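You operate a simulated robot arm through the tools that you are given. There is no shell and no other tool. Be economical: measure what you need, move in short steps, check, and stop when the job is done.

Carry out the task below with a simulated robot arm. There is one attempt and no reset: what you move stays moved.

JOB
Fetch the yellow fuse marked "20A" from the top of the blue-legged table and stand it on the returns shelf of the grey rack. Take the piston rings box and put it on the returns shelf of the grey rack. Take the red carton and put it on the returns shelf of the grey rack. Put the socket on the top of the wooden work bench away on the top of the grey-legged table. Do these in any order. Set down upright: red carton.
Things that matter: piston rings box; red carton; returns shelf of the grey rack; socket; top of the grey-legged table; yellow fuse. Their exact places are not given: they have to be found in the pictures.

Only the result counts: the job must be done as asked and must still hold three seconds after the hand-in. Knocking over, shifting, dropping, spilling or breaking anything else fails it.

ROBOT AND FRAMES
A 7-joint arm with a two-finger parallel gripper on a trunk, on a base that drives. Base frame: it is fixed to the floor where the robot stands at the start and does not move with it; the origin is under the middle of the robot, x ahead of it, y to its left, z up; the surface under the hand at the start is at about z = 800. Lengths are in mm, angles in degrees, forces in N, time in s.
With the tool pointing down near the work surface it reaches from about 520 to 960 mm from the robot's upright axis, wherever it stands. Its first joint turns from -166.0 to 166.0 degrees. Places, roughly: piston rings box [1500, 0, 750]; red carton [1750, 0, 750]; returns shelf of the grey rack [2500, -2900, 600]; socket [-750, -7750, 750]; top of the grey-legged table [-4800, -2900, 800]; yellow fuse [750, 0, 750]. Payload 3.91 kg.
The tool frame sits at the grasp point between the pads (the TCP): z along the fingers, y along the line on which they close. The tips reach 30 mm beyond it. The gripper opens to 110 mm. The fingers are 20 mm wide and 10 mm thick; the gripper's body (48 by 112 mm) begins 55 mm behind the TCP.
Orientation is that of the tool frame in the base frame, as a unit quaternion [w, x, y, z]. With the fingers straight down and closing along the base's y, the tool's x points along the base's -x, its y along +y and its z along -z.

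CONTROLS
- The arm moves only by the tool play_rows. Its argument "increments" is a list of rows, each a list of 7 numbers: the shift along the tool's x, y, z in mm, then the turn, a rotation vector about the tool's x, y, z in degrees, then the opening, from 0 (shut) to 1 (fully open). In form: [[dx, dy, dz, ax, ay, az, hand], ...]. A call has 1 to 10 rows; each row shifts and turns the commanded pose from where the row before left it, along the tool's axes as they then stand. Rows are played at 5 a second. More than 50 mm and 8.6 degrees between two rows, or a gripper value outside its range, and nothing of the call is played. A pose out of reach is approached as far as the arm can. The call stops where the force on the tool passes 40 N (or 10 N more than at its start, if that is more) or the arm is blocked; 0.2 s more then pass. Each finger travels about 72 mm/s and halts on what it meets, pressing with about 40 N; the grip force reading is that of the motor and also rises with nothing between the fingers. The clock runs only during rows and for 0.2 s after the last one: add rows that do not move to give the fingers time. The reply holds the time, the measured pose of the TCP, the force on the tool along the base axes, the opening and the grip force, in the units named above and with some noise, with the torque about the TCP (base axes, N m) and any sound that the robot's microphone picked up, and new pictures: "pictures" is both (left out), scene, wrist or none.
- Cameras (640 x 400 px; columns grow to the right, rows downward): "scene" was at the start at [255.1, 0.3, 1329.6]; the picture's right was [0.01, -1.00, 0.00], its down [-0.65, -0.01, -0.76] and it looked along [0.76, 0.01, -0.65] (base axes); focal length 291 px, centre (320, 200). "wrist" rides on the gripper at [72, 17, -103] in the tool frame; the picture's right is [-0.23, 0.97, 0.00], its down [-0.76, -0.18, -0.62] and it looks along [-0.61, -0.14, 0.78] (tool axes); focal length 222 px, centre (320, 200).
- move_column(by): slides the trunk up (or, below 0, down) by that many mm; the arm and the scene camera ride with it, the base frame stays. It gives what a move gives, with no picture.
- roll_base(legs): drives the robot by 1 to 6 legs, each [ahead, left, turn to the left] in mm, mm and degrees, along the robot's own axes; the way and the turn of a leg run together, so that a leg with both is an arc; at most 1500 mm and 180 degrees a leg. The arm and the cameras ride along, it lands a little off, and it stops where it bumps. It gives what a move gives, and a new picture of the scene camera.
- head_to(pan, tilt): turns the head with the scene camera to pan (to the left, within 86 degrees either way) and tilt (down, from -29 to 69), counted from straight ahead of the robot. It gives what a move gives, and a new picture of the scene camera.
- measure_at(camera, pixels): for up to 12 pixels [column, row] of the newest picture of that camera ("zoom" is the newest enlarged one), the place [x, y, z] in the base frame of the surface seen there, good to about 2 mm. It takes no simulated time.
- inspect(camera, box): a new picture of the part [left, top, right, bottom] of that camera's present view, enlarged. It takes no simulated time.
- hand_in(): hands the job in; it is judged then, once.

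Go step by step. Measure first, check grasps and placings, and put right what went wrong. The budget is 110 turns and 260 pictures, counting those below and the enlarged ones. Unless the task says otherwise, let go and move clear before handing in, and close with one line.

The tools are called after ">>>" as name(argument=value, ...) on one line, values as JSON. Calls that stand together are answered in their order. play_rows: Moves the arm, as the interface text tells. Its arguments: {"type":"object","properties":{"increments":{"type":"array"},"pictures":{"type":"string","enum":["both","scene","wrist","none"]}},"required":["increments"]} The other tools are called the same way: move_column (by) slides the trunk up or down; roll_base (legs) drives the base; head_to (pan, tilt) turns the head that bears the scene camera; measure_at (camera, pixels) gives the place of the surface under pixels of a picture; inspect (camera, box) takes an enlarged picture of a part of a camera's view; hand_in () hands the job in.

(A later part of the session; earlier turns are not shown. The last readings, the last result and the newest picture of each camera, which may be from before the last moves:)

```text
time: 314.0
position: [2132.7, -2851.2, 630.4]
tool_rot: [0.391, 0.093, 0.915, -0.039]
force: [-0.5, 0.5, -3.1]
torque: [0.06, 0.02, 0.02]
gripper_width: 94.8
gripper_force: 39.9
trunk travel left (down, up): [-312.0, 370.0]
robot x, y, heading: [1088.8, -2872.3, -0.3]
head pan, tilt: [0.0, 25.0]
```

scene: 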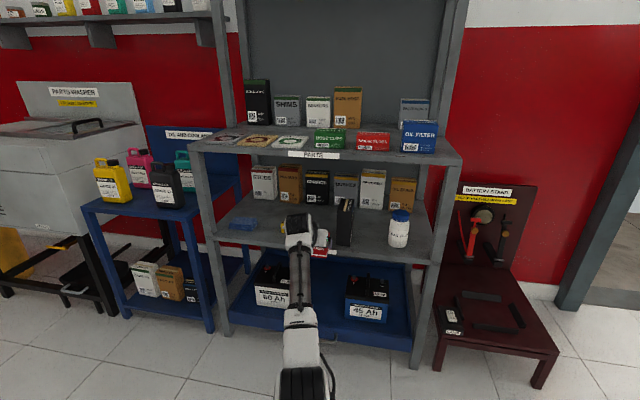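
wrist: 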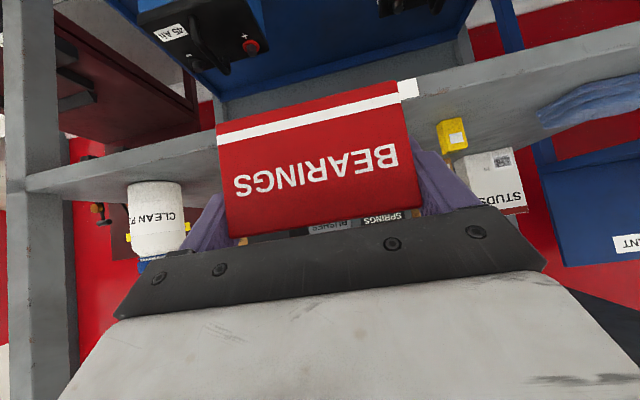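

>>> inspect(camera="scene", box=[200, 150, 440, 280])

>>> measure_at(camera="wrist", pixels=[[440, 125], [465, 148], [440, 148], [430, 100], [330, 215], [225, 130], [400, 85]])

>>> measure_at(camera="scene", pixels=[[342, 243], [351, 243], [338, 215], [283, 228], [328, 245], [340, 243]])

```text
2.67 times, centred on (320, 215) of scene
```

zoom: 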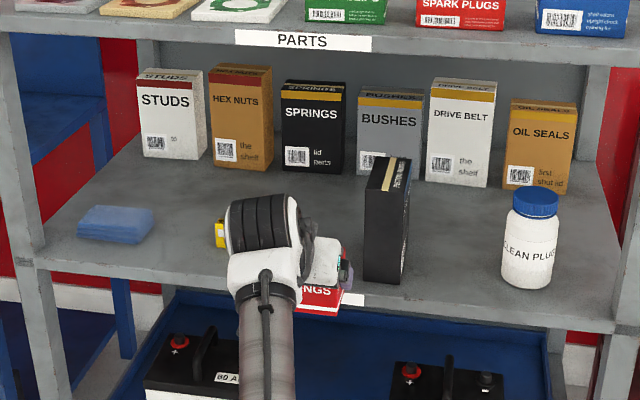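

```text
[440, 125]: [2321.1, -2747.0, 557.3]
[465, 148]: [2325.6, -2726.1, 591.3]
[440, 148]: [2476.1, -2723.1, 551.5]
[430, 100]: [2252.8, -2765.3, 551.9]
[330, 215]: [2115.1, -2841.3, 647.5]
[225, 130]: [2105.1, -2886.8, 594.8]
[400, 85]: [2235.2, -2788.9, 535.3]
```

```text
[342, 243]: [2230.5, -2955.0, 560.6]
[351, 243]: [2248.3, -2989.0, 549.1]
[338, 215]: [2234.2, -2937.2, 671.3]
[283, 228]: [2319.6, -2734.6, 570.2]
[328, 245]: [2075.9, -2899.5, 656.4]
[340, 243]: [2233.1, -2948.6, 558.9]
```

>>> roll_base(legs=[[131, 10, 0.2]])

>>> play_rows(increments=[[0, 0, 0, 0, 0, 0, 0.5]], pictures="wrist")

>>> measure_at(camera="wrist", pixels=[[225, 130], [395, 88], [330, 215], [430, 60], [200, 60], [320, 40], [320, 20]])

```text
time: 315.3
position: [2265.1, -2837.8, 630.1]
tool_rot: [0.391, 0.091, 0.915, -0.038]
force: [0.2, 0.2, -3.2]
torque: [0.0, 0.02, 0.01]
gripper_width: 94.9
gripper_force: 40.7
trunk travel left (down, up): [-312.0, 370.0]
robot x, y, heading: [1223.8, -2864.2, 0.1]
head pan, tilt: [0.0, 25.0]
```

scene: 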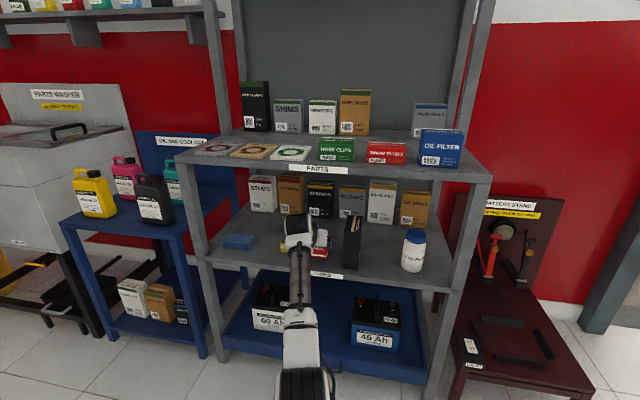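

```text
time: 315.7
position: [2264.3, -2837.9, 629.4]
tool_rot: [0.39, 0.091, 0.916, -0.038]
force: [-0.8, -0.2, -3.2]
torque: [0.02, 0.03, 0.0]
gripper_width: 94.5
gripper_force: 39.9
trunk travel left (down, up): [-312.0, 370.0]
robot x, y, heading: [1222.6, -2865.9, 0.3]
head pan, tilt: [0.0, 25.0]
```

wrist: 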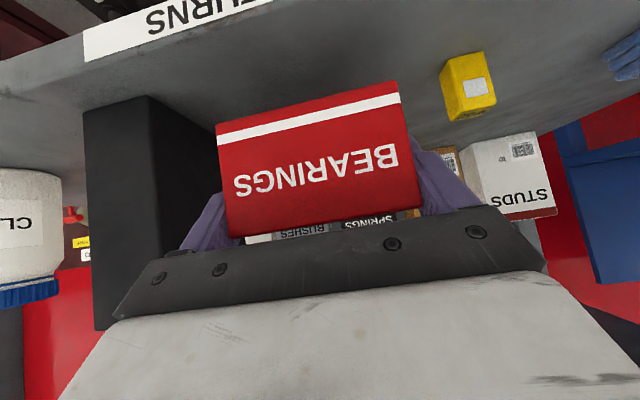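

```text
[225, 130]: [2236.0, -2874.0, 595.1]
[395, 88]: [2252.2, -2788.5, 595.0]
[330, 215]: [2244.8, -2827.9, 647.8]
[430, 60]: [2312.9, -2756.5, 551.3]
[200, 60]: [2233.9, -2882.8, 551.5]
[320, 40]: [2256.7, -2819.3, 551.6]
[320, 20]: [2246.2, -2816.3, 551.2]
```

The carton is well placed. I'll lower it to the shelf.

>>> play_rows(increments=[[5.8, 0, 5.6, 0, 0, 0, 0.5], [5.8, 0, 5.6, 0, 0, 0, 0.5], [5.8, 0, 5.6, 0, 0, 0, 0.5], [5.8, 0, 5.6, 0, 0, 0, 0.5], [0.7, 0, 0.7, 0, 0, 0, 0.5], [0.7, 0, 0.7, 0, 0, 0, 0.5], [0.7, 0, 0.7, 0, 0, 0, 0.5], [0, 0, 0, 0, 0, 0, 0.5]], pictures="none")

>>> play_rows(increments=[[0.7, 0, 0.7, 0, 0, 0, 0.5], [0, 0, 0, 0, 0, 0, 0.5]], pictures="none")

>>> play_rows(increments=[[0.5, 0, 0.5, 0, 0, 0, 0.5], [0, 0, 0, 0, 0, 0, 0.5]], pictures="wrist")

```text
time: 317.5
position: [2264.8, -2837.3, 594.5]
tool_rot: [0.389, 0.092, 0.916, -0.039]
force: [-0.1, 0.1, -2.9]
torque: [0.0, 0.05, 0.03]
gripper_width: 94.8
gripper_force: 40.3
trunk travel left (down, up): [-312.0, 370.0]
robot x, y, heading: [1222.8, -2859.9, 0.2]
head pan, tilt: [0.0, 25.0]
```

```text
time: 318.1
position: [2264.5, -2837.9, 593.8]
tool_rot: [0.389, 0.091, 0.916, -0.038]
force: [-0.5, 0.0, -3.5]
torque: [0.01, 0.04, 0.01]
gripper_width: 94.7
gripper_force: 40.3
trunk travel left (down, up): [-312.0, 370.0]
robot x, y, heading: [1224.0, -2863.0, 0.1]
head pan, tilt: [0.0, 25.0]
```

```text
time: 318.7
position: [2264.3, -2838.2, 592.3]
tool_rot: [0.39, 0.091, 0.916, -0.038]
force: [0.2, 0.4, -3.6]
torque: [0.02, 0.01, 0.0]
gripper_width: 94.9
gripper_force: 39.3
trunk travel left (down, up): [-312.0, 370.0]
robot x, y, heading: [1221.0, -2864.7, 0.3]
head pan, tilt: [0.0, 25.0]
```

wrist: 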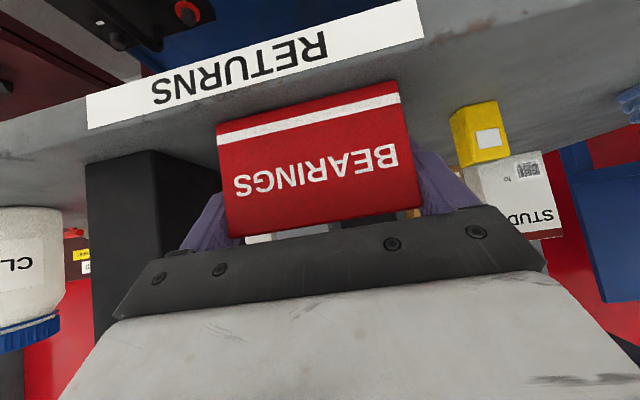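

>>> play_rows(increments=[[0.7, 0, 0.7, 0, 0, 0, 0.5], [0, 0, 0, 0, 0, 0, 0.5]], pictures="none")

>>> play_rows(increments=[[0.7, 0, 0.7, 0, 0, 0, 0.5], [0, 0, 0, 0, 0, 0, 0.5]], pictures="none")

>>> measure_at(camera="wrist", pixels=[[225, 132], [395, 90], [310, 100], [300, 90], [215, 115]])

```text
time: 319.3
position: [2264.2, -2838.0, 592.2]
tool_rot: [0.39, 0.092, 0.915, -0.039]
force: [1.2, 0.3, -3.1]
torque: [0.03, 0.02, 0.0]
gripper_width: 94.7
gripper_force: 40.4
trunk travel left (down, up): [-312.0, 370.0]
robot x, y, heading: [1225.8, -2863.8, 0.3]
head pan, tilt: [0.0, 25.0]
```

```text
time: 319.9
position: [2264.2, -2837.0, 591.3]
tool_rot: [0.391, 0.091, 0.915, -0.038]
force: [0.4, -0.2, -1.3]
torque: [-0.14, -0.06, 0.03]
gripper_width: 94.8
gripper_force: 40.0
trunk travel left (down, up): [-312.0, 370.0]
robot x, y, heading: [1224.4, -2864.1, 0.3]
head pan, tilt: [0.0, 25.0]
```

```text
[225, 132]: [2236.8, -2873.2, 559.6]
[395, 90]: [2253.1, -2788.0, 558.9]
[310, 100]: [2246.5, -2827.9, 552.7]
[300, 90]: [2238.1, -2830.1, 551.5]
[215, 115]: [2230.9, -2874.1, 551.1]
```

Contact has started: torque and force changed at z=591. I'll settle it, release and withdraw along the tool axis.

>>> play_rows(increments=[[0.4, 0, 0.4, 0, 0, 0, 0.5], [0, 0, 0, 0, 0, 0, 0.93], [0, 0, 0, 0, 0, 0, 1], [0, 0, 0, 0, 0, 0, 1], [0, 0, -8, 0, 0, 0, 1], [0, 0, -15, 0, 0, 0, 1], [0, 0, -25, 0, 0, 0, 1], [0, 0, -25, 0, 0, 0, 1]], pictures="wrist")

>>> roll_base(legs=[[-380, 0, 0]])

>>> inspect(camera="scene", box=[200, 140, 440, 300])

```text
time: 321.7
position: [2212.4, -2826.9, 641.9]
tool_rot: [0.39, 0.092, 0.915, -0.039]
force: [-0.9, -0.1, -0.2]
torque: [0.02, 0.0, 0.01]
gripper_width: 110.0
gripper_force: 0.0
trunk travel left (down, up): [-312.0, 370.0]
robot x, y, heading: [1221.8, -2863.1, 0.2]
head pan, tilt: [0.0, 25.0]
```

wrist: 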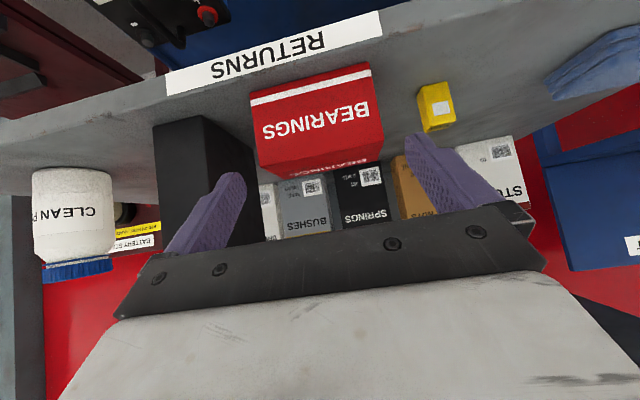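

```text
time: 324.1
position: [1836.2, -2827.0, 641.5]
tool_rot: [0.391, 0.091, 0.915, -0.038]
force: [0.2, 0.0, 0.4]
torque: [0.01, -0.02, -0.03]
gripper_width: 109.8
gripper_force: 0.0
trunk travel left (down, up): [-312.0, 370.0]
robot x, y, heading: [844.5, -2863.3, -0.1]
head pan, tilt: [0.0, 25.0]
```

scene: 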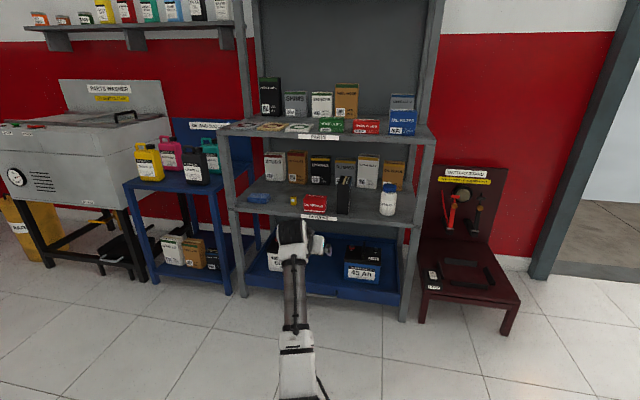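

```text
2.50 times, centred on (320, 220) of scene
```

zoom: 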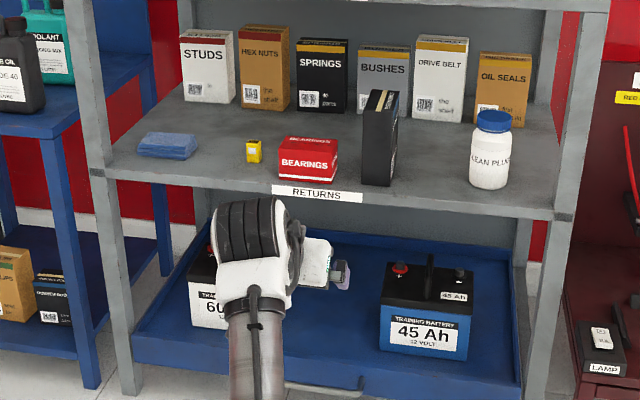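

All three items stand on the returns shelf. Next is the socket. I'll raise the trunk, turn the tool down, and drive toward the wooden bench, since turns are limited.

>>> move_column(by=368)

>>> play_rows(increments=[[0, 0, 0, 0, 7.7, 0, 1], [0, 0, 0, 0, 7.7, 0, 1], [0, 0, 0, 0, 7.7, 0, 1], [0, 0, 0, 0, 7.7, 0, 1], [0, 0, 0, 0, 7.7, 0, 1], [0, 0, 0, 0, 7.7, 0, 1], [25, 0, 0, 0, 0, 0, 1], [25, 0, 0, 0, 0, 0, 1], [25, 0, 0, 0, 0, 0, 1], [25, 0, 0, 0, 0, 0, 1]], pictures="none")

>>> roll_base(legs=[[0, 0, -90], [1450, 0, 0], [1300, 0, 0], [850, -1200, 0]])

>>> head_to(pan=0, tilt=32)

>>> inspect(camera="scene", box=[320, 80, 640, 280])

>>> inspect(camera="scene", box=[0, 80, 320, 280])

>>> play_rows(increments=[[0, 0, 0, 0, 0, 0, 1]], pictures="wrist")

```text
time: 327.6
position: [1836.9, -2827.6, 1010.0]
tool_rot: [0.391, 0.092, 0.915, -0.038]
force: [0.0, -0.8, 0.8]
torque: [0.01, 0.0, -0.01]
gripper_width: 110.0
gripper_force: 0.1
trunk travel left (down, up): [-680.0, 2.0]
robot x, y, heading: [851.6, -2866.1, 0.2]
head pan, tilt: [0.0, 25.0]
```

```text
time: 329.8
position: [1818.1, -2801.9, 1008.6]
tool_rot: [0.033, 0.098, 0.995, -0.003]
force: [-0.7, -0.8, -0.8]
torque: [-0.02, 0.04, -0.04]
gripper_width: 110.0
gripper_force: 0.1
out of reach, approached as far as the arm can: row 6, 7, 8, 9, 10
trunk travel left (down, up): [-680.0, 2.0]
robot x, y, heading: [847.0, -2862.1, 0.2]
head pan, tilt: [0.0, 25.0]
```

```text
time: 356.2
position: [-328.2, -7418.1, 1008.6]
tool_rot: [0.022, 0.777, 0.628, -0.025]
force: [-0.2, 0.5, -0.5]
torque: [0.01, 0.0, -0.01]
gripper_width: 109.7
gripper_force: 0.0
trunk travel left (down, up): [-680.0, 2.0]
robot x, y, heading: [-379.8, -6447.2, -90.7]
head pan, tilt: [0.0, 25.0]
```

scene: 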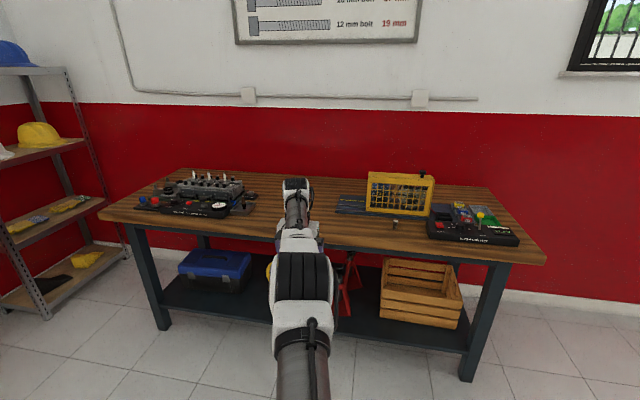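

```text
time: 356.9
position: [-327.5, -7416.6, 1009.0]
tool_rot: [0.022, 0.777, 0.628, -0.025]
force: [-0.5, 0.0, -0.7]
torque: [-0.02, 0.0, 0.02]
gripper_width: 110.2
gripper_force: 0.0
trunk travel left (down, up): [-680.0, 2.0]
robot x, y, heading: [-381.7, -6446.8, -90.5]
head pan, tilt: [0.0, 32.0]
```

scene: 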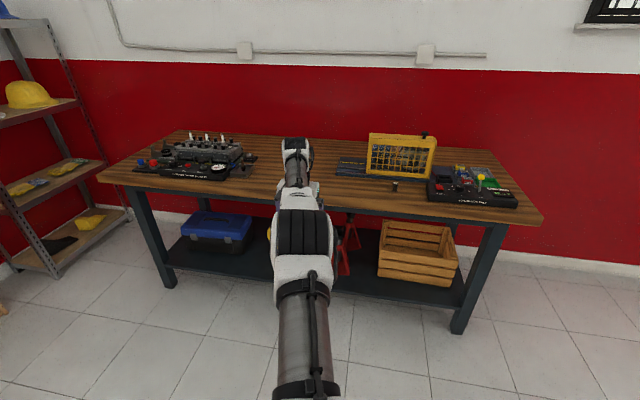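

```text
2.00 times, centred on (480, 180) of scene
```

zoom: 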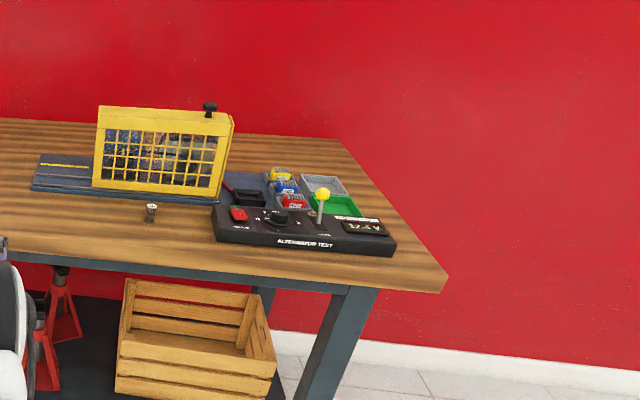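

```text
2.00 times, centred on (160, 180) of scene
```

zoom: 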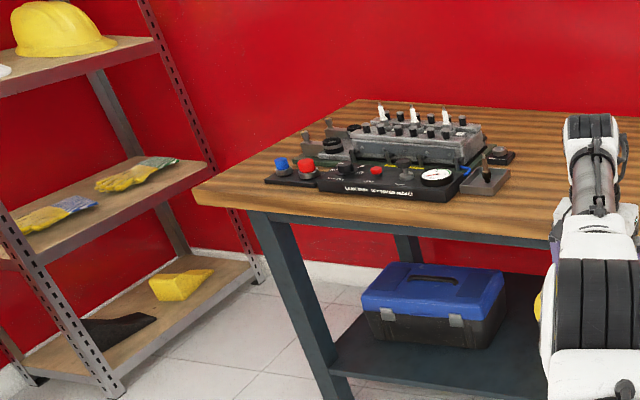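

```text
time: 357.3
position: [-327.2, -7417.7, 1007.9]
tool_rot: [0.022, 0.777, 0.629, -0.025]
force: [-0.4, 0.3, -1.0]
torque: [0.02, -0.02, 0.04]
gripper_width: 109.8
gripper_force: 0.1
trunk travel left (down, up): [-680.0, 2.0]
robot x, y, heading: [-375.8, -6444.6, -90.2]
head pan, tilt: [0.0, 32.0]
```

wrist: 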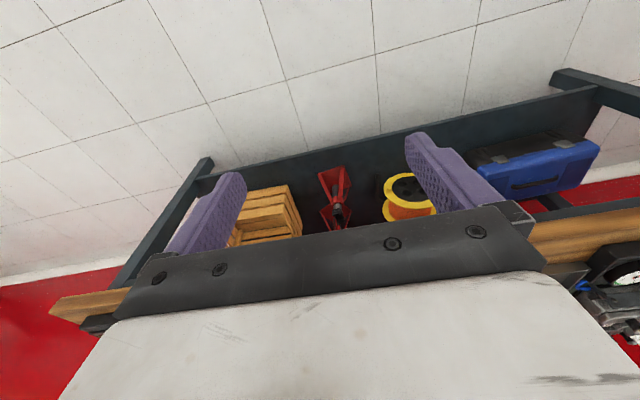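

The socket is the small metal cylinder at scene pixel (395,186), in front of the yellow basket. I'll measure it, then retract the hand and drive so it hovers nearby.

>>> measure_at(camera="scene", pixels=[[395, 182], [395, 184], [395, 187], [394, 190], [396, 190], [380, 192], [410, 195], [395, 206], [367, 174], [432, 190], [392, 186], [398, 186]])

>>> inspect(camera="scene", box=[375, 170, 425, 205])

>>> play_rows(increments=[[10, 0, 10, 0, 1.9, 0, 1], [15, 0, 5, 0, 1.9, 0, 1], [20, 0, 0, 0, 0, 0, 1], [20, 0, 0, 0, 0, 0, 1], [20, 0, 0, 0, 0, 0, 1], [20, 0, 0, 0, 0, 0, 1]], pictures="none")

>>> roll_base(legs=[[0, -400, 0.5], [380, 0, 0]])

>>> play_rows(increments=[[0, 0, 0, 0, 0, 0, 1], [0, 0, 0, 0, 0, 0, 1]], pictures="wrist")

>>> inspect(camera="wrist", box=[220, 20, 460, 180])

```text
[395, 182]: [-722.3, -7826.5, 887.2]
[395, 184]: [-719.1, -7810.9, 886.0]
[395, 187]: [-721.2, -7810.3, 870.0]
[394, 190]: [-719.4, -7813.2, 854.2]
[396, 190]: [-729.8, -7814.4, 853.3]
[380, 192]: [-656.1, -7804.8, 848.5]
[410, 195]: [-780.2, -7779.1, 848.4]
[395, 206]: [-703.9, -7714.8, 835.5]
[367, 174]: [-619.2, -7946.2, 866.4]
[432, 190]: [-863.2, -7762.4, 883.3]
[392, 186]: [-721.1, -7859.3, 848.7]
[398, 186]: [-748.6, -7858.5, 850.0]
```

```text
11.43 times, centred on (400, 188) of scene
```

zoom: 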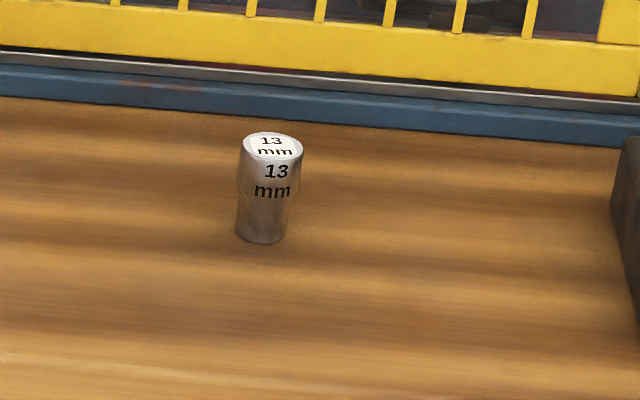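

```text
time: 358.7
position: [-308.3, -7403.5, 995.0]
tool_rot: [0.0, 0.778, 0.629, 0.001]
force: [0.1, 0.1, -0.4]
torque: [0.0, 0.01, 0.0]
gripper_width: 110.3
gripper_force: 0.1
out of reach, approached as far as the arm can: row 2, 3, 4, 5, 6
trunk travel left (down, up): [-680.0, 2.0]
robot x, y, heading: [-380.2, -6446.3, -90.5]
head pan, tilt: [0.0, 32.0]
```

```text
time: 364.3
position: [-702.1, -7782.2, 995.2]
tool_rot: [-0.001, 0.775, 0.632, 0.001]
force: [0.3, -0.7, -0.3]
torque: [0.04, 0.01, -0.01]
gripper_width: 109.9
gripper_force: 0.0
trunk travel left (down, up): [-680.0, 2.0]
robot x, y, heading: [-782.7, -6827.7, -89.8]
head pan, tilt: [0.0, 32.0]
```

scene: 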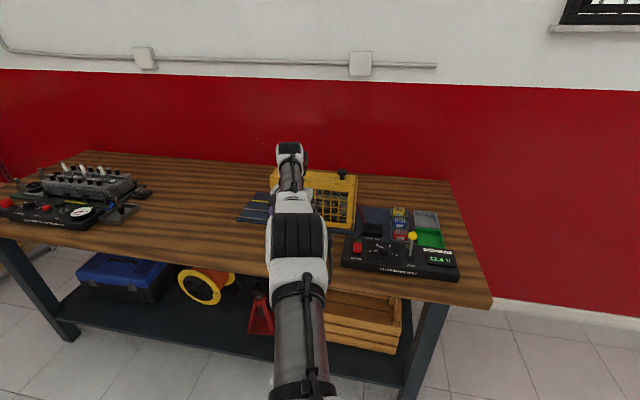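

```text
time: 364.9
position: [-702.1, -7780.6, 995.0]
tool_rot: [0.0, 0.775, 0.632, 0.0]
force: [0.7, 0.8, 0.0]
torque: [0.0, 0.01, -0.02]
gripper_width: 109.8
gripper_force: 0.0
trunk travel left (down, up): [-680.0, 2.0]
robot x, y, heading: [-781.9, -6825.3, -90.1]
head pan, tilt: [0.0, 32.0]
```

wrist: 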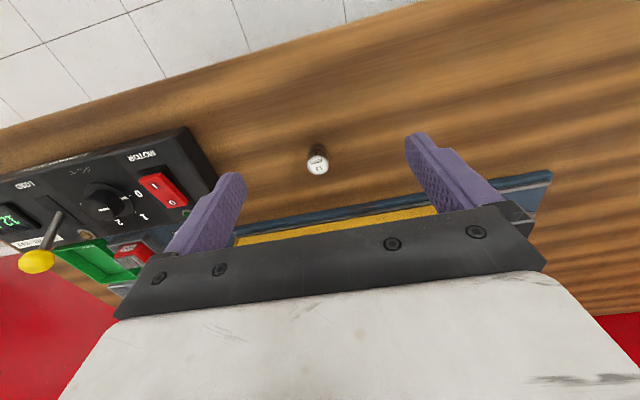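

```text
2.50 times, centred on (340, 100) of wrist
5 turns are left
```

zoom: 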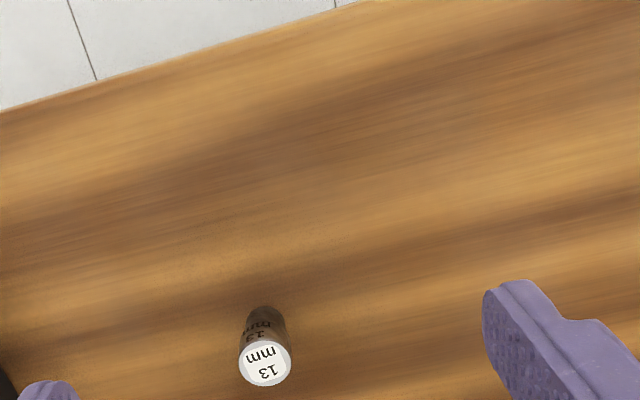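

The socket's centre is (−724,−7823), top 887, bench 848.5. I'll nudge the base over it, descend, grip, lift, back off, turn, and look toward the grey-legged table, all in this turn.

>>> roll_base(legs=[[42, -22, 0]])

>>> play_rows(increments=[[0, 0, 22, 0, 0, 0, 1], [0, 0, 22, 0, 0, 0, 1], [0, 0, 22, 0, 0, 0, 1], [0, 0, 22, 0, 0, 0, 1], [0, 0, 15, 0, 0, 0, 1], [0, 0, 9, 0, 0, 0, 1], [0, 0, 0, 0, 0, 0, 1]], pictures="wrist")

>>> play_rows(increments=[[0, 0, 0, 0, 0, 0, 0.7], [0, 0, 0, 0, 0, 0, 0.4], [0, 0, 0, 0, 0, 0, 0.1], [0, 0, 0, 0, 0, 0, 0], [0, 0, 0, 0, 0, 0, 0], [0, 0, 0, 0, 0, 0, 0]], pictures="wrist")

>>> play_rows(increments=[[0, 0, -10, 0, 0, 0, 0], [0, 0, -20, 0, 0, 0, 0], [0, 0, -25, 0, 0, 0, 0], [0, 0, -25, 0, 0, 0, 0], [0, 0, -30, 0, 0, 0, 0]], pictures="wrist")

>>> roll_base(legs=[[-200, 0, 0], [0, 0, -90]])

>>> head_to(pan=-45, tilt=12)

>>> head_to(pan=0, tilt=15)

>>> head_to(pan=-35, tilt=12)

>>> inspect(camera="scene", box=[160, 100, 480, 300])

```text
time: 365.8
position: [-723.9, -7824.0, 993.4]
tool_rot: [-0.001, 0.775, 0.632, 0.002]
force: [0.4, -0.5, 0.4]
torque: [0.0, -0.01, 0.0]
gripper_width: 110.0
gripper_force: 0.0
trunk travel left (down, up): [-680.0, 2.0]
robot x, y, heading: [-796.4, -6868.2, -90.1]
head pan, tilt: [0.0, 32.0]
```

scene: 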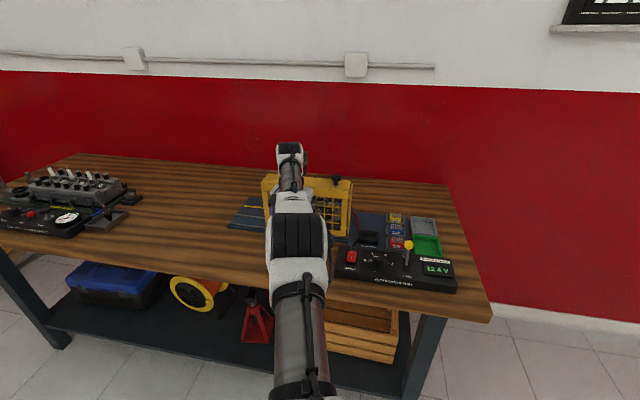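

```text
time: 367.4
position: [-725.1, -7821.7, 882.7]
tool_rot: [0.001, 0.775, 0.632, 0.001]
force: [0.6, -0.1, 0.3]
torque: [0.02, -0.02, -0.02]
gripper_width: 110.1
gripper_force: 0.0
trunk travel left (down, up): [-680.0, 2.0]
robot x, y, heading: [-805.7, -6866.2, -90.0]
head pan, tilt: [0.0, 32.0]
```

wrist: 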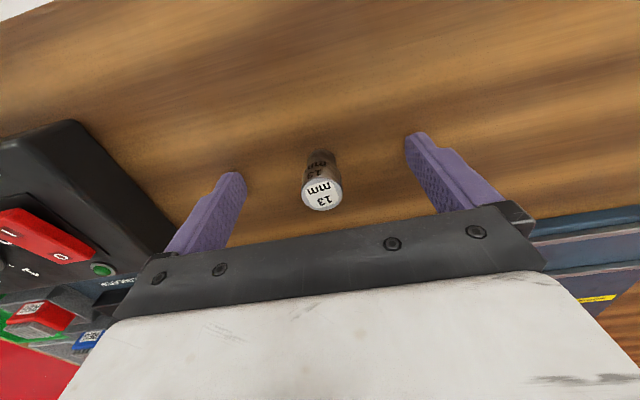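

```text
time: 368.8
position: [-723.4, -7823.0, 883.0]
tool_rot: [0.001, 0.775, 0.632, 0.002]
force: [-0.1, -0.5, 0.4]
torque: [-0.01, 0.01, -0.02]
gripper_width: 22.6
gripper_force: 39.9
trunk travel left (down, up): [-680.0, 2.0]
robot x, y, heading: [-803.8, -6869.5, -90.0]
head pan, tilt: [0.0, 32.0]
```

wrist: 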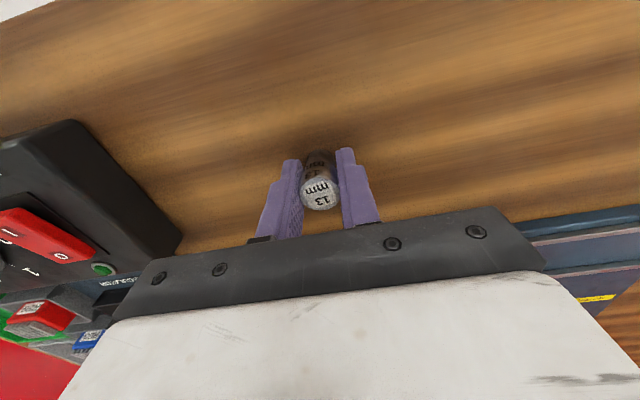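

```text
time: 370.0
position: [-724.1, -7822.8, 993.2]
tool_rot: [-0.001, 0.775, 0.632, 0.0]
force: [-0.4, 0.1, -0.1]
torque: [0.0, 0.0, 0.01]
gripper_width: 22.5
gripper_force: 39.7
trunk travel left (down, up): [-680.0, 2.0]
robot x, y, heading: [-803.1, -6862.5, -89.9]
head pan, tilt: [0.0, 32.0]
```

wrist: 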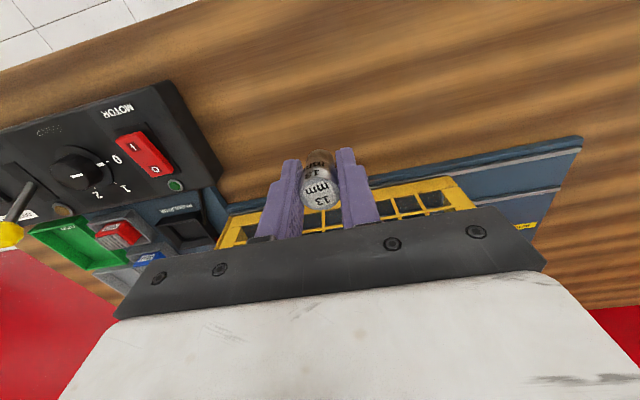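

```text
time: 375.6
position: [-1758.5, -6745.0, 992.9]
tool_rot: [0.0, 0.995, -0.1, 0.001]
force: [-0.8, -0.5, 0.0]
torque: [0.0, 0.01, -0.01]
gripper_width: 22.5
gripper_force: 39.5
trunk travel left (down, up): [-680.0, 2.0]
robot x, y, heading: [-802.9, -6667.4, -180.1]
head pan, tilt: [0.0, 32.0]
```

scene: 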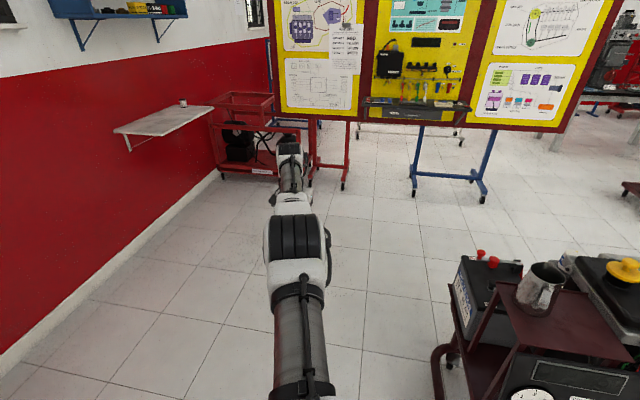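

```text
time: 376.7
position: [-1757.1, -6745.9, 992.7]
tool_rot: [0.0, 0.995, -0.1, 0.001]
force: [-0.4, -0.3, -0.5]
torque: [0.01, -0.02, 0.01]
gripper_width: 22.5
gripper_force: 40.6
trunk travel left (down, up): [-680.0, 2.0]
robot x, y, heading: [-802.0, -6666.2, -179.8]
head pan, tilt: [-45.0, 12.0]
```

scene: 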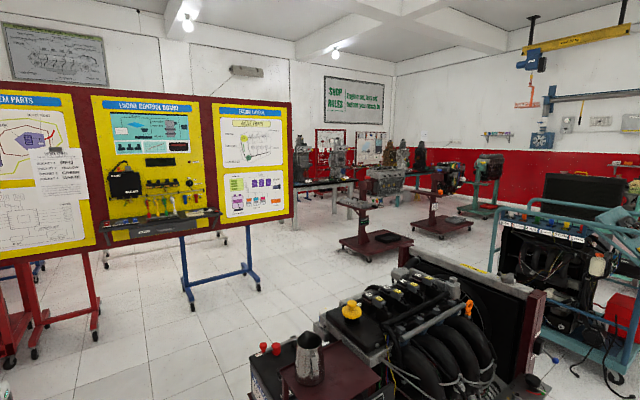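

```text
time: 377.8
position: [-1757.3, -6746.6, 992.3]
tool_rot: [0.001, 0.995, -0.101, 0.0]
force: [1.0, 0.0, -1.7]
torque: [-0.02, -0.01, 0.0]
gripper_width: 22.4
gripper_force: 39.6
trunk travel left (down, up): [-680.0, 2.0]
robot x, y, heading: [-801.2, -6667.7, -179.8]
head pan, tilt: [0.0, 15.0]
```

scene: 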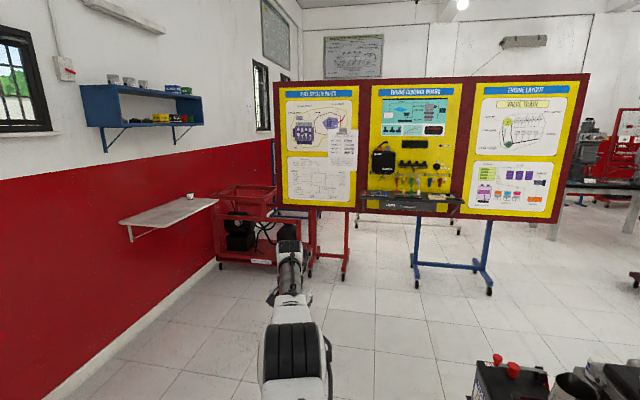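

```text
time: 378.8
position: [-1757.4, -6746.0, 992.5]
tool_rot: [0.0, 0.995, -0.1, 0.0]
force: [0.0, -0.3, -0.8]
torque: [-0.04, 0.0, 0.02]
gripper_width: 22.5
gripper_force: 39.9
trunk travel left (down, up): [-680.0, 2.0]
robot x, y, heading: [-801.6, -6668.6, -179.8]
head pan, tilt: [-35.0, 12.0]
```

scene: 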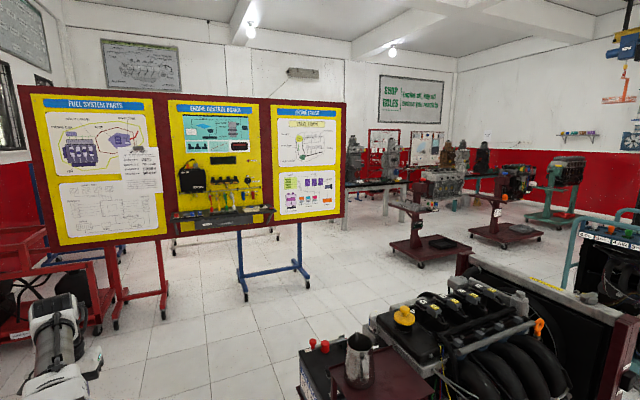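

```text
2.00 times, centred on (320, 200) of scene
4 turns are left
```

zoom: 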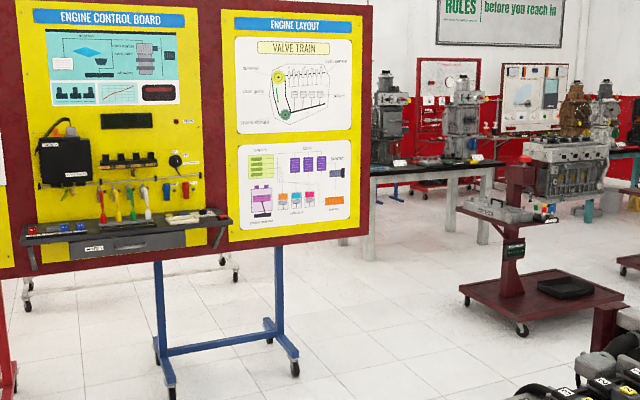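

The socket is firmly held. The table with the grey legs is around (−4700,−3000), beyond the poster board. I'll drive around the board, through the gap before the dark red cart, and look.

>>> roll_base(legs=[[1500, 0, 0], [170, 0, 0], [0, 0, -90], [1370, 0, 0], [0, 0, 45]])

>>> roll_base(legs=[[373, -190, 0], [672, 35, 0], [560, 460, 0]])

>>> head_to(pan=25, tilt=35)

>>> head_to(pan=-20, tilt=35)

>>> head_to(pan=0, tilt=30)

>>> play_rows(increments=[[0, 0, 0, 0, 0, 0, 0]], pictures="wrist")

```text
time: 399.8
position: [-3179.3, -4665.9, 992.9]
tool_rot: [0.0, 0.876, -0.482, 0.0]
force: [-0.2, -0.3, -0.1]
torque: [-0.04, -0.01, -0.02]
gripper_width: 22.8
gripper_force: 40.1
trunk travel left (down, up): [-680.0, 2.0]
robot x, y, heading: [-2456.7, -5300.2, 133.9]
head pan, tilt: [-35.0, 12.0]
```

scene: 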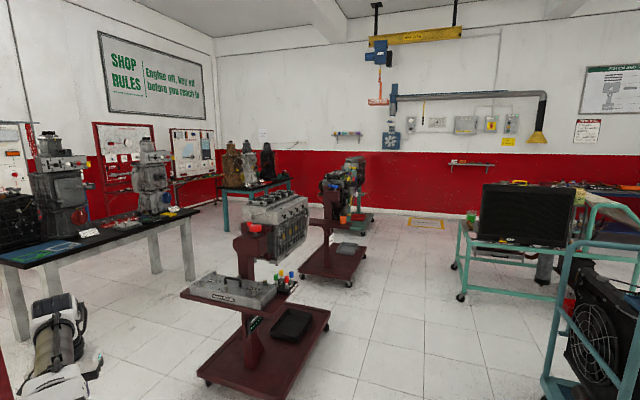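

```text
time: 407.6
position: [-4071.7, -3781.8, 993.2]
tool_rot: [0.005, 0.88, -0.475, 0.0]
force: [0.7, -0.2, -0.8]
torque: [-0.01, 0.02, -0.01]
gripper_width: 22.3
gripper_force: 40.2
trunk travel left (down, up): [-680.0, 2.0]
robot x, y, heading: [-3349.5, -4407.9, 134.9]
head pan, tilt: [-35.0, 12.0]
stopped in leg 3: the robot was blocked; the commanded pose is now the measured one
```

scene: 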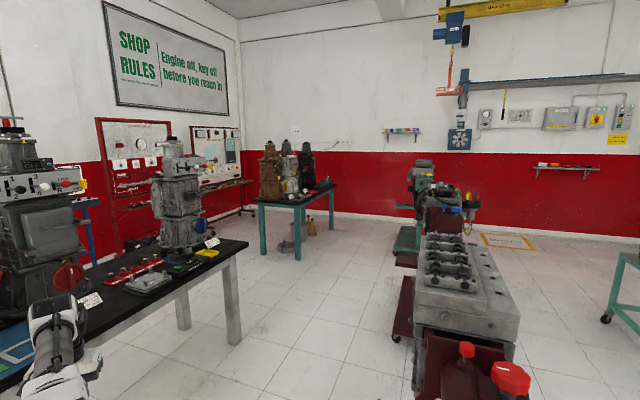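

```text
time: 408.9
position: [-4072.3, -3781.6, 992.9]
tool_rot: [0.006, 0.88, -0.475, 0.0]
force: [0.8, -0.3, -0.8]
torque: [0.02, -0.02, -0.01]
gripper_width: 22.5
gripper_force: 39.8
trunk travel left (down, up): [-680.0, 2.0]
robot x, y, heading: [-3345.9, -4404.8, 135.0]
head pan, tilt: [25.0, 35.0]
```

scene: 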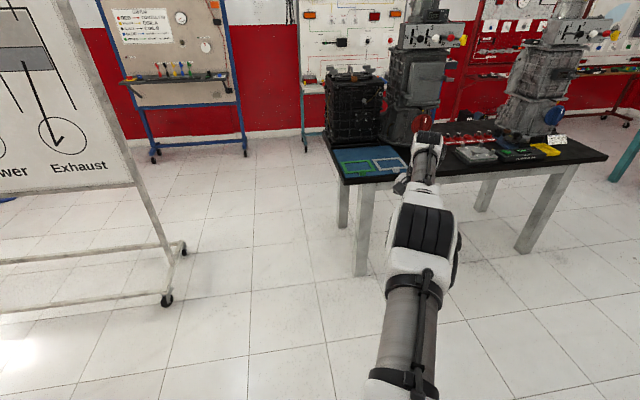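

```text
time: 410.1
position: [-4072.0, -3781.3, 992.8]
tool_rot: [0.005, 0.88, -0.476, 0.0]
force: [0.2, 0.7, -0.1]
torque: [0.0, 0.01, 0.01]
gripper_width: 22.6
gripper_force: 39.7
trunk travel left (down, up): [-680.0, 2.0]
robot x, y, heading: [-3352.2, -4407.4, 134.8]
head pan, tilt: [-20.0, 35.0]
```

scene: 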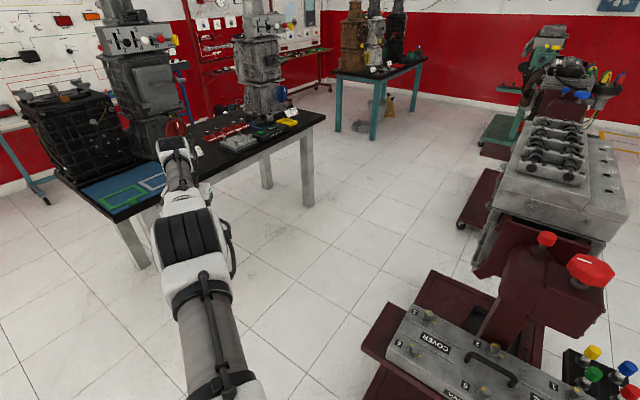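

```text
time: 410.9
position: [-4072.3, -3780.5, 993.7]
tool_rot: [0.005, 0.88, -0.475, 0.0]
force: [-0.5, -1.0, -0.2]
torque: [-0.02, 0.01, 0.02]
gripper_width: 22.5
gripper_force: 39.9
trunk travel left (down, up): [-680.0, 2.0]
robot x, y, heading: [-3345.1, -4408.9, 134.7]
head pan, tilt: [0.0, 30.0]
```

scene: 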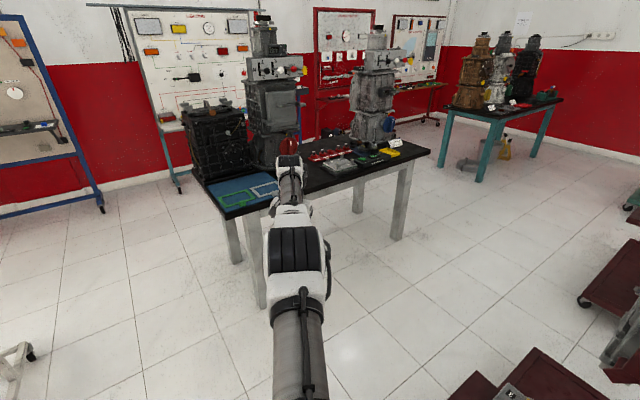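

```text
time: 411.3
position: [-4073.3, -3781.3, 992.2]
tool_rot: [0.006, 0.88, -0.476, 0.001]
force: [0.7, 0.3, -0.6]
torque: [0.01, 0.02, 0.02]
gripper_width: 22.3
gripper_force: 39.6
trunk travel left (down, up): [-680.0, 2.0]
robot x, y, heading: [-3348.0, -4409.5, 134.5]
head pan, tilt: [0.0, 30.0]
3 turns are left
```

wrist: 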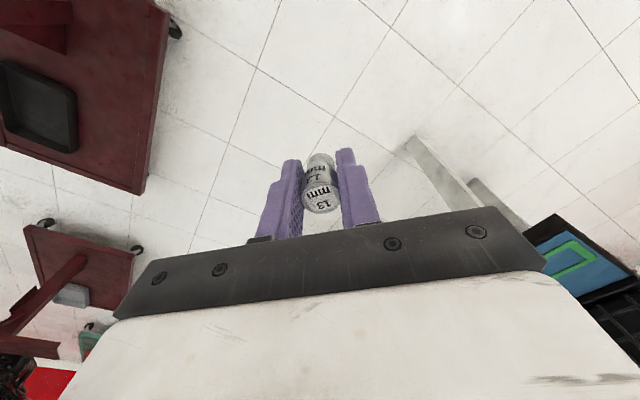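

I'm near the table, whose east edge runs from about (−4529,−3767) to (−4288,−2423). I'll drive clear of the board, turn, and hover over the bare black strip near (−4545,−3255), then measure the surface under the hand.

>>> roll_base(legs=[[300, 0, 0], [0, 0, -14.6], [351, 309, 0]])

>>> head_to(pan=10, tilt=40)

>>> play_rows(increments=[[0, 0, 0, 0, 0, 0, 0], [0, 0, 0, 0, 0, 0, 0]], pictures="wrist")

>>> measure_at(camera="wrist", pixels=[[320, 100], [320, 75], [320, 125], [285, 100], [355, 100], [250, 100], [390, 100], [320, 45], [280, 60], [360, 60], [240, 60], [400, 60]])

>>> inspect(camera="wrist", box=[160, 0, 480, 200])

>>> inspect(camera="scene", box=[180, 60, 500, 260])

```text
time: 416.8
position: [-4556.9, -3261.0, 991.0]
tool_rot: [0.002, 0.813, -0.583, 0.002]
force: [-0.5, -1.0, -0.6]
torque: [-0.01, 0.02, 0.01]
gripper_width: 22.3
gripper_force: 39.5
trunk travel left (down, up): [-680.0, 2.0]
robot x, y, heading: [-4010.0, -4050.4, 120.2]
head pan, tilt: [0.0, 30.0]
```

scene: 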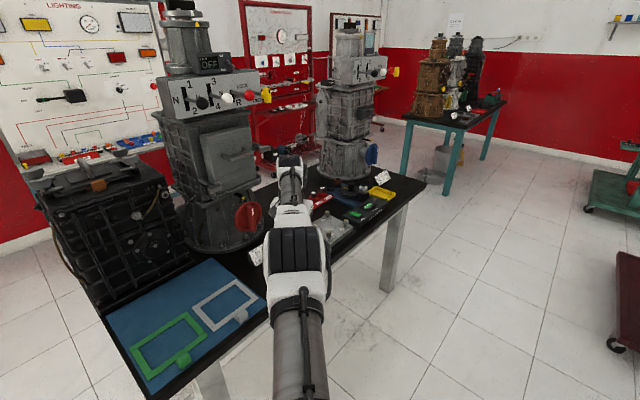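

```text
time: 417.6
position: [-4555.3, -3262.0, 991.4]
tool_rot: [0.002, 0.813, -0.582, 0.002]
force: [0.6, 0.2, -0.5]
torque: [0.03, 0.03, 0.04]
gripper_width: 22.2
gripper_force: 40.0
trunk travel left (down, up): [-680.0, 2.0]
robot x, y, heading: [-4004.7, -4047.2, 120.3]
head pan, tilt: [10.0, 40.0]
```

scene: 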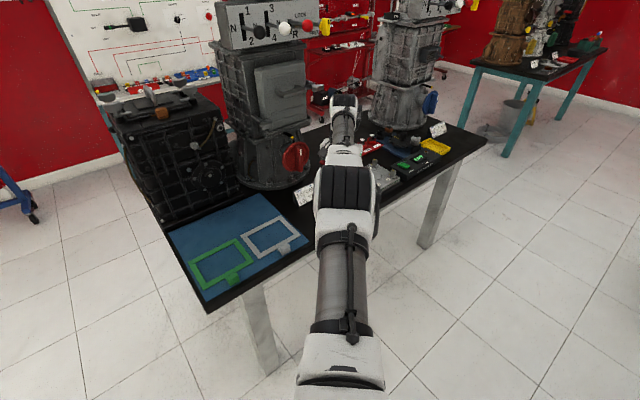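

```text
time: 418.2
position: [-4556.0, -3261.6, 991.7]
tool_rot: [0.001, 0.812, -0.583, 0.003]
force: [0.4, -0.5, -0.3]
torque: [-0.01, 0.02, 0.04]
gripper_width: 22.4
gripper_force: 39.9
trunk travel left (down, up): [-680.0, 2.0]
robot x, y, heading: [-4009.0, -4049.1, 120.4]
head pan, tilt: [10.0, 40.0]
```

wrist: 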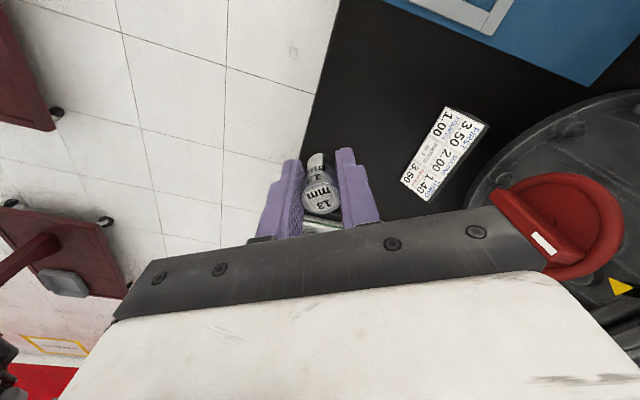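

```text
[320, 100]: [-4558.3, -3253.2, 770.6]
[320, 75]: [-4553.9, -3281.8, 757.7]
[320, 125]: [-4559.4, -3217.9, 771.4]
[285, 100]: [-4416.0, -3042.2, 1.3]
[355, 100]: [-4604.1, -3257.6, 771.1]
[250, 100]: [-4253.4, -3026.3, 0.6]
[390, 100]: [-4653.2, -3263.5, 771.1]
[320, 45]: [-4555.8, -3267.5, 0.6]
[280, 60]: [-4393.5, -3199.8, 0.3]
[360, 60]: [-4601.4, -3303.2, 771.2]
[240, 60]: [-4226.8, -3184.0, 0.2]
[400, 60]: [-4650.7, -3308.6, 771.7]
```

```text
2.00 times, centred on (320, 100) of wrist
```

zoom: 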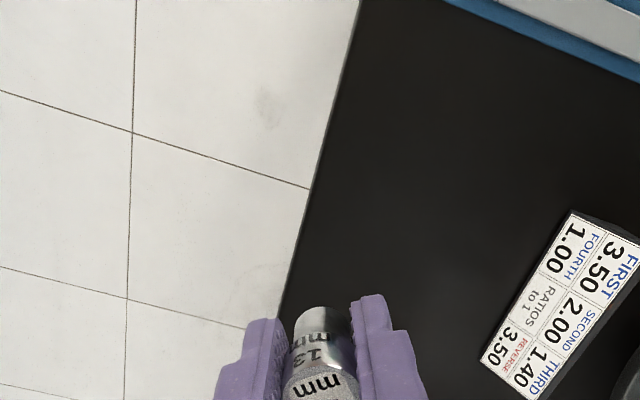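

```text
2.00 times, centred on (340, 160) of scene
2 turns are left
```

zoom: 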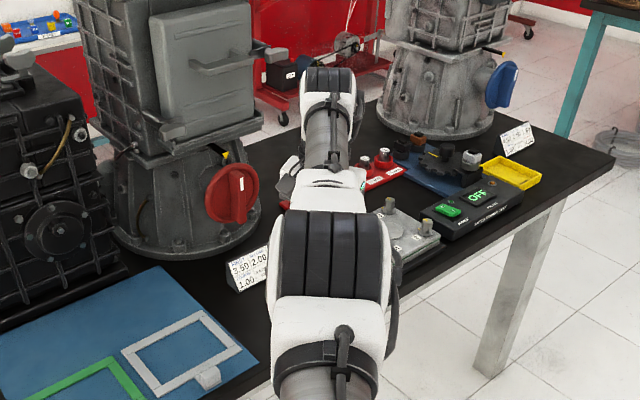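

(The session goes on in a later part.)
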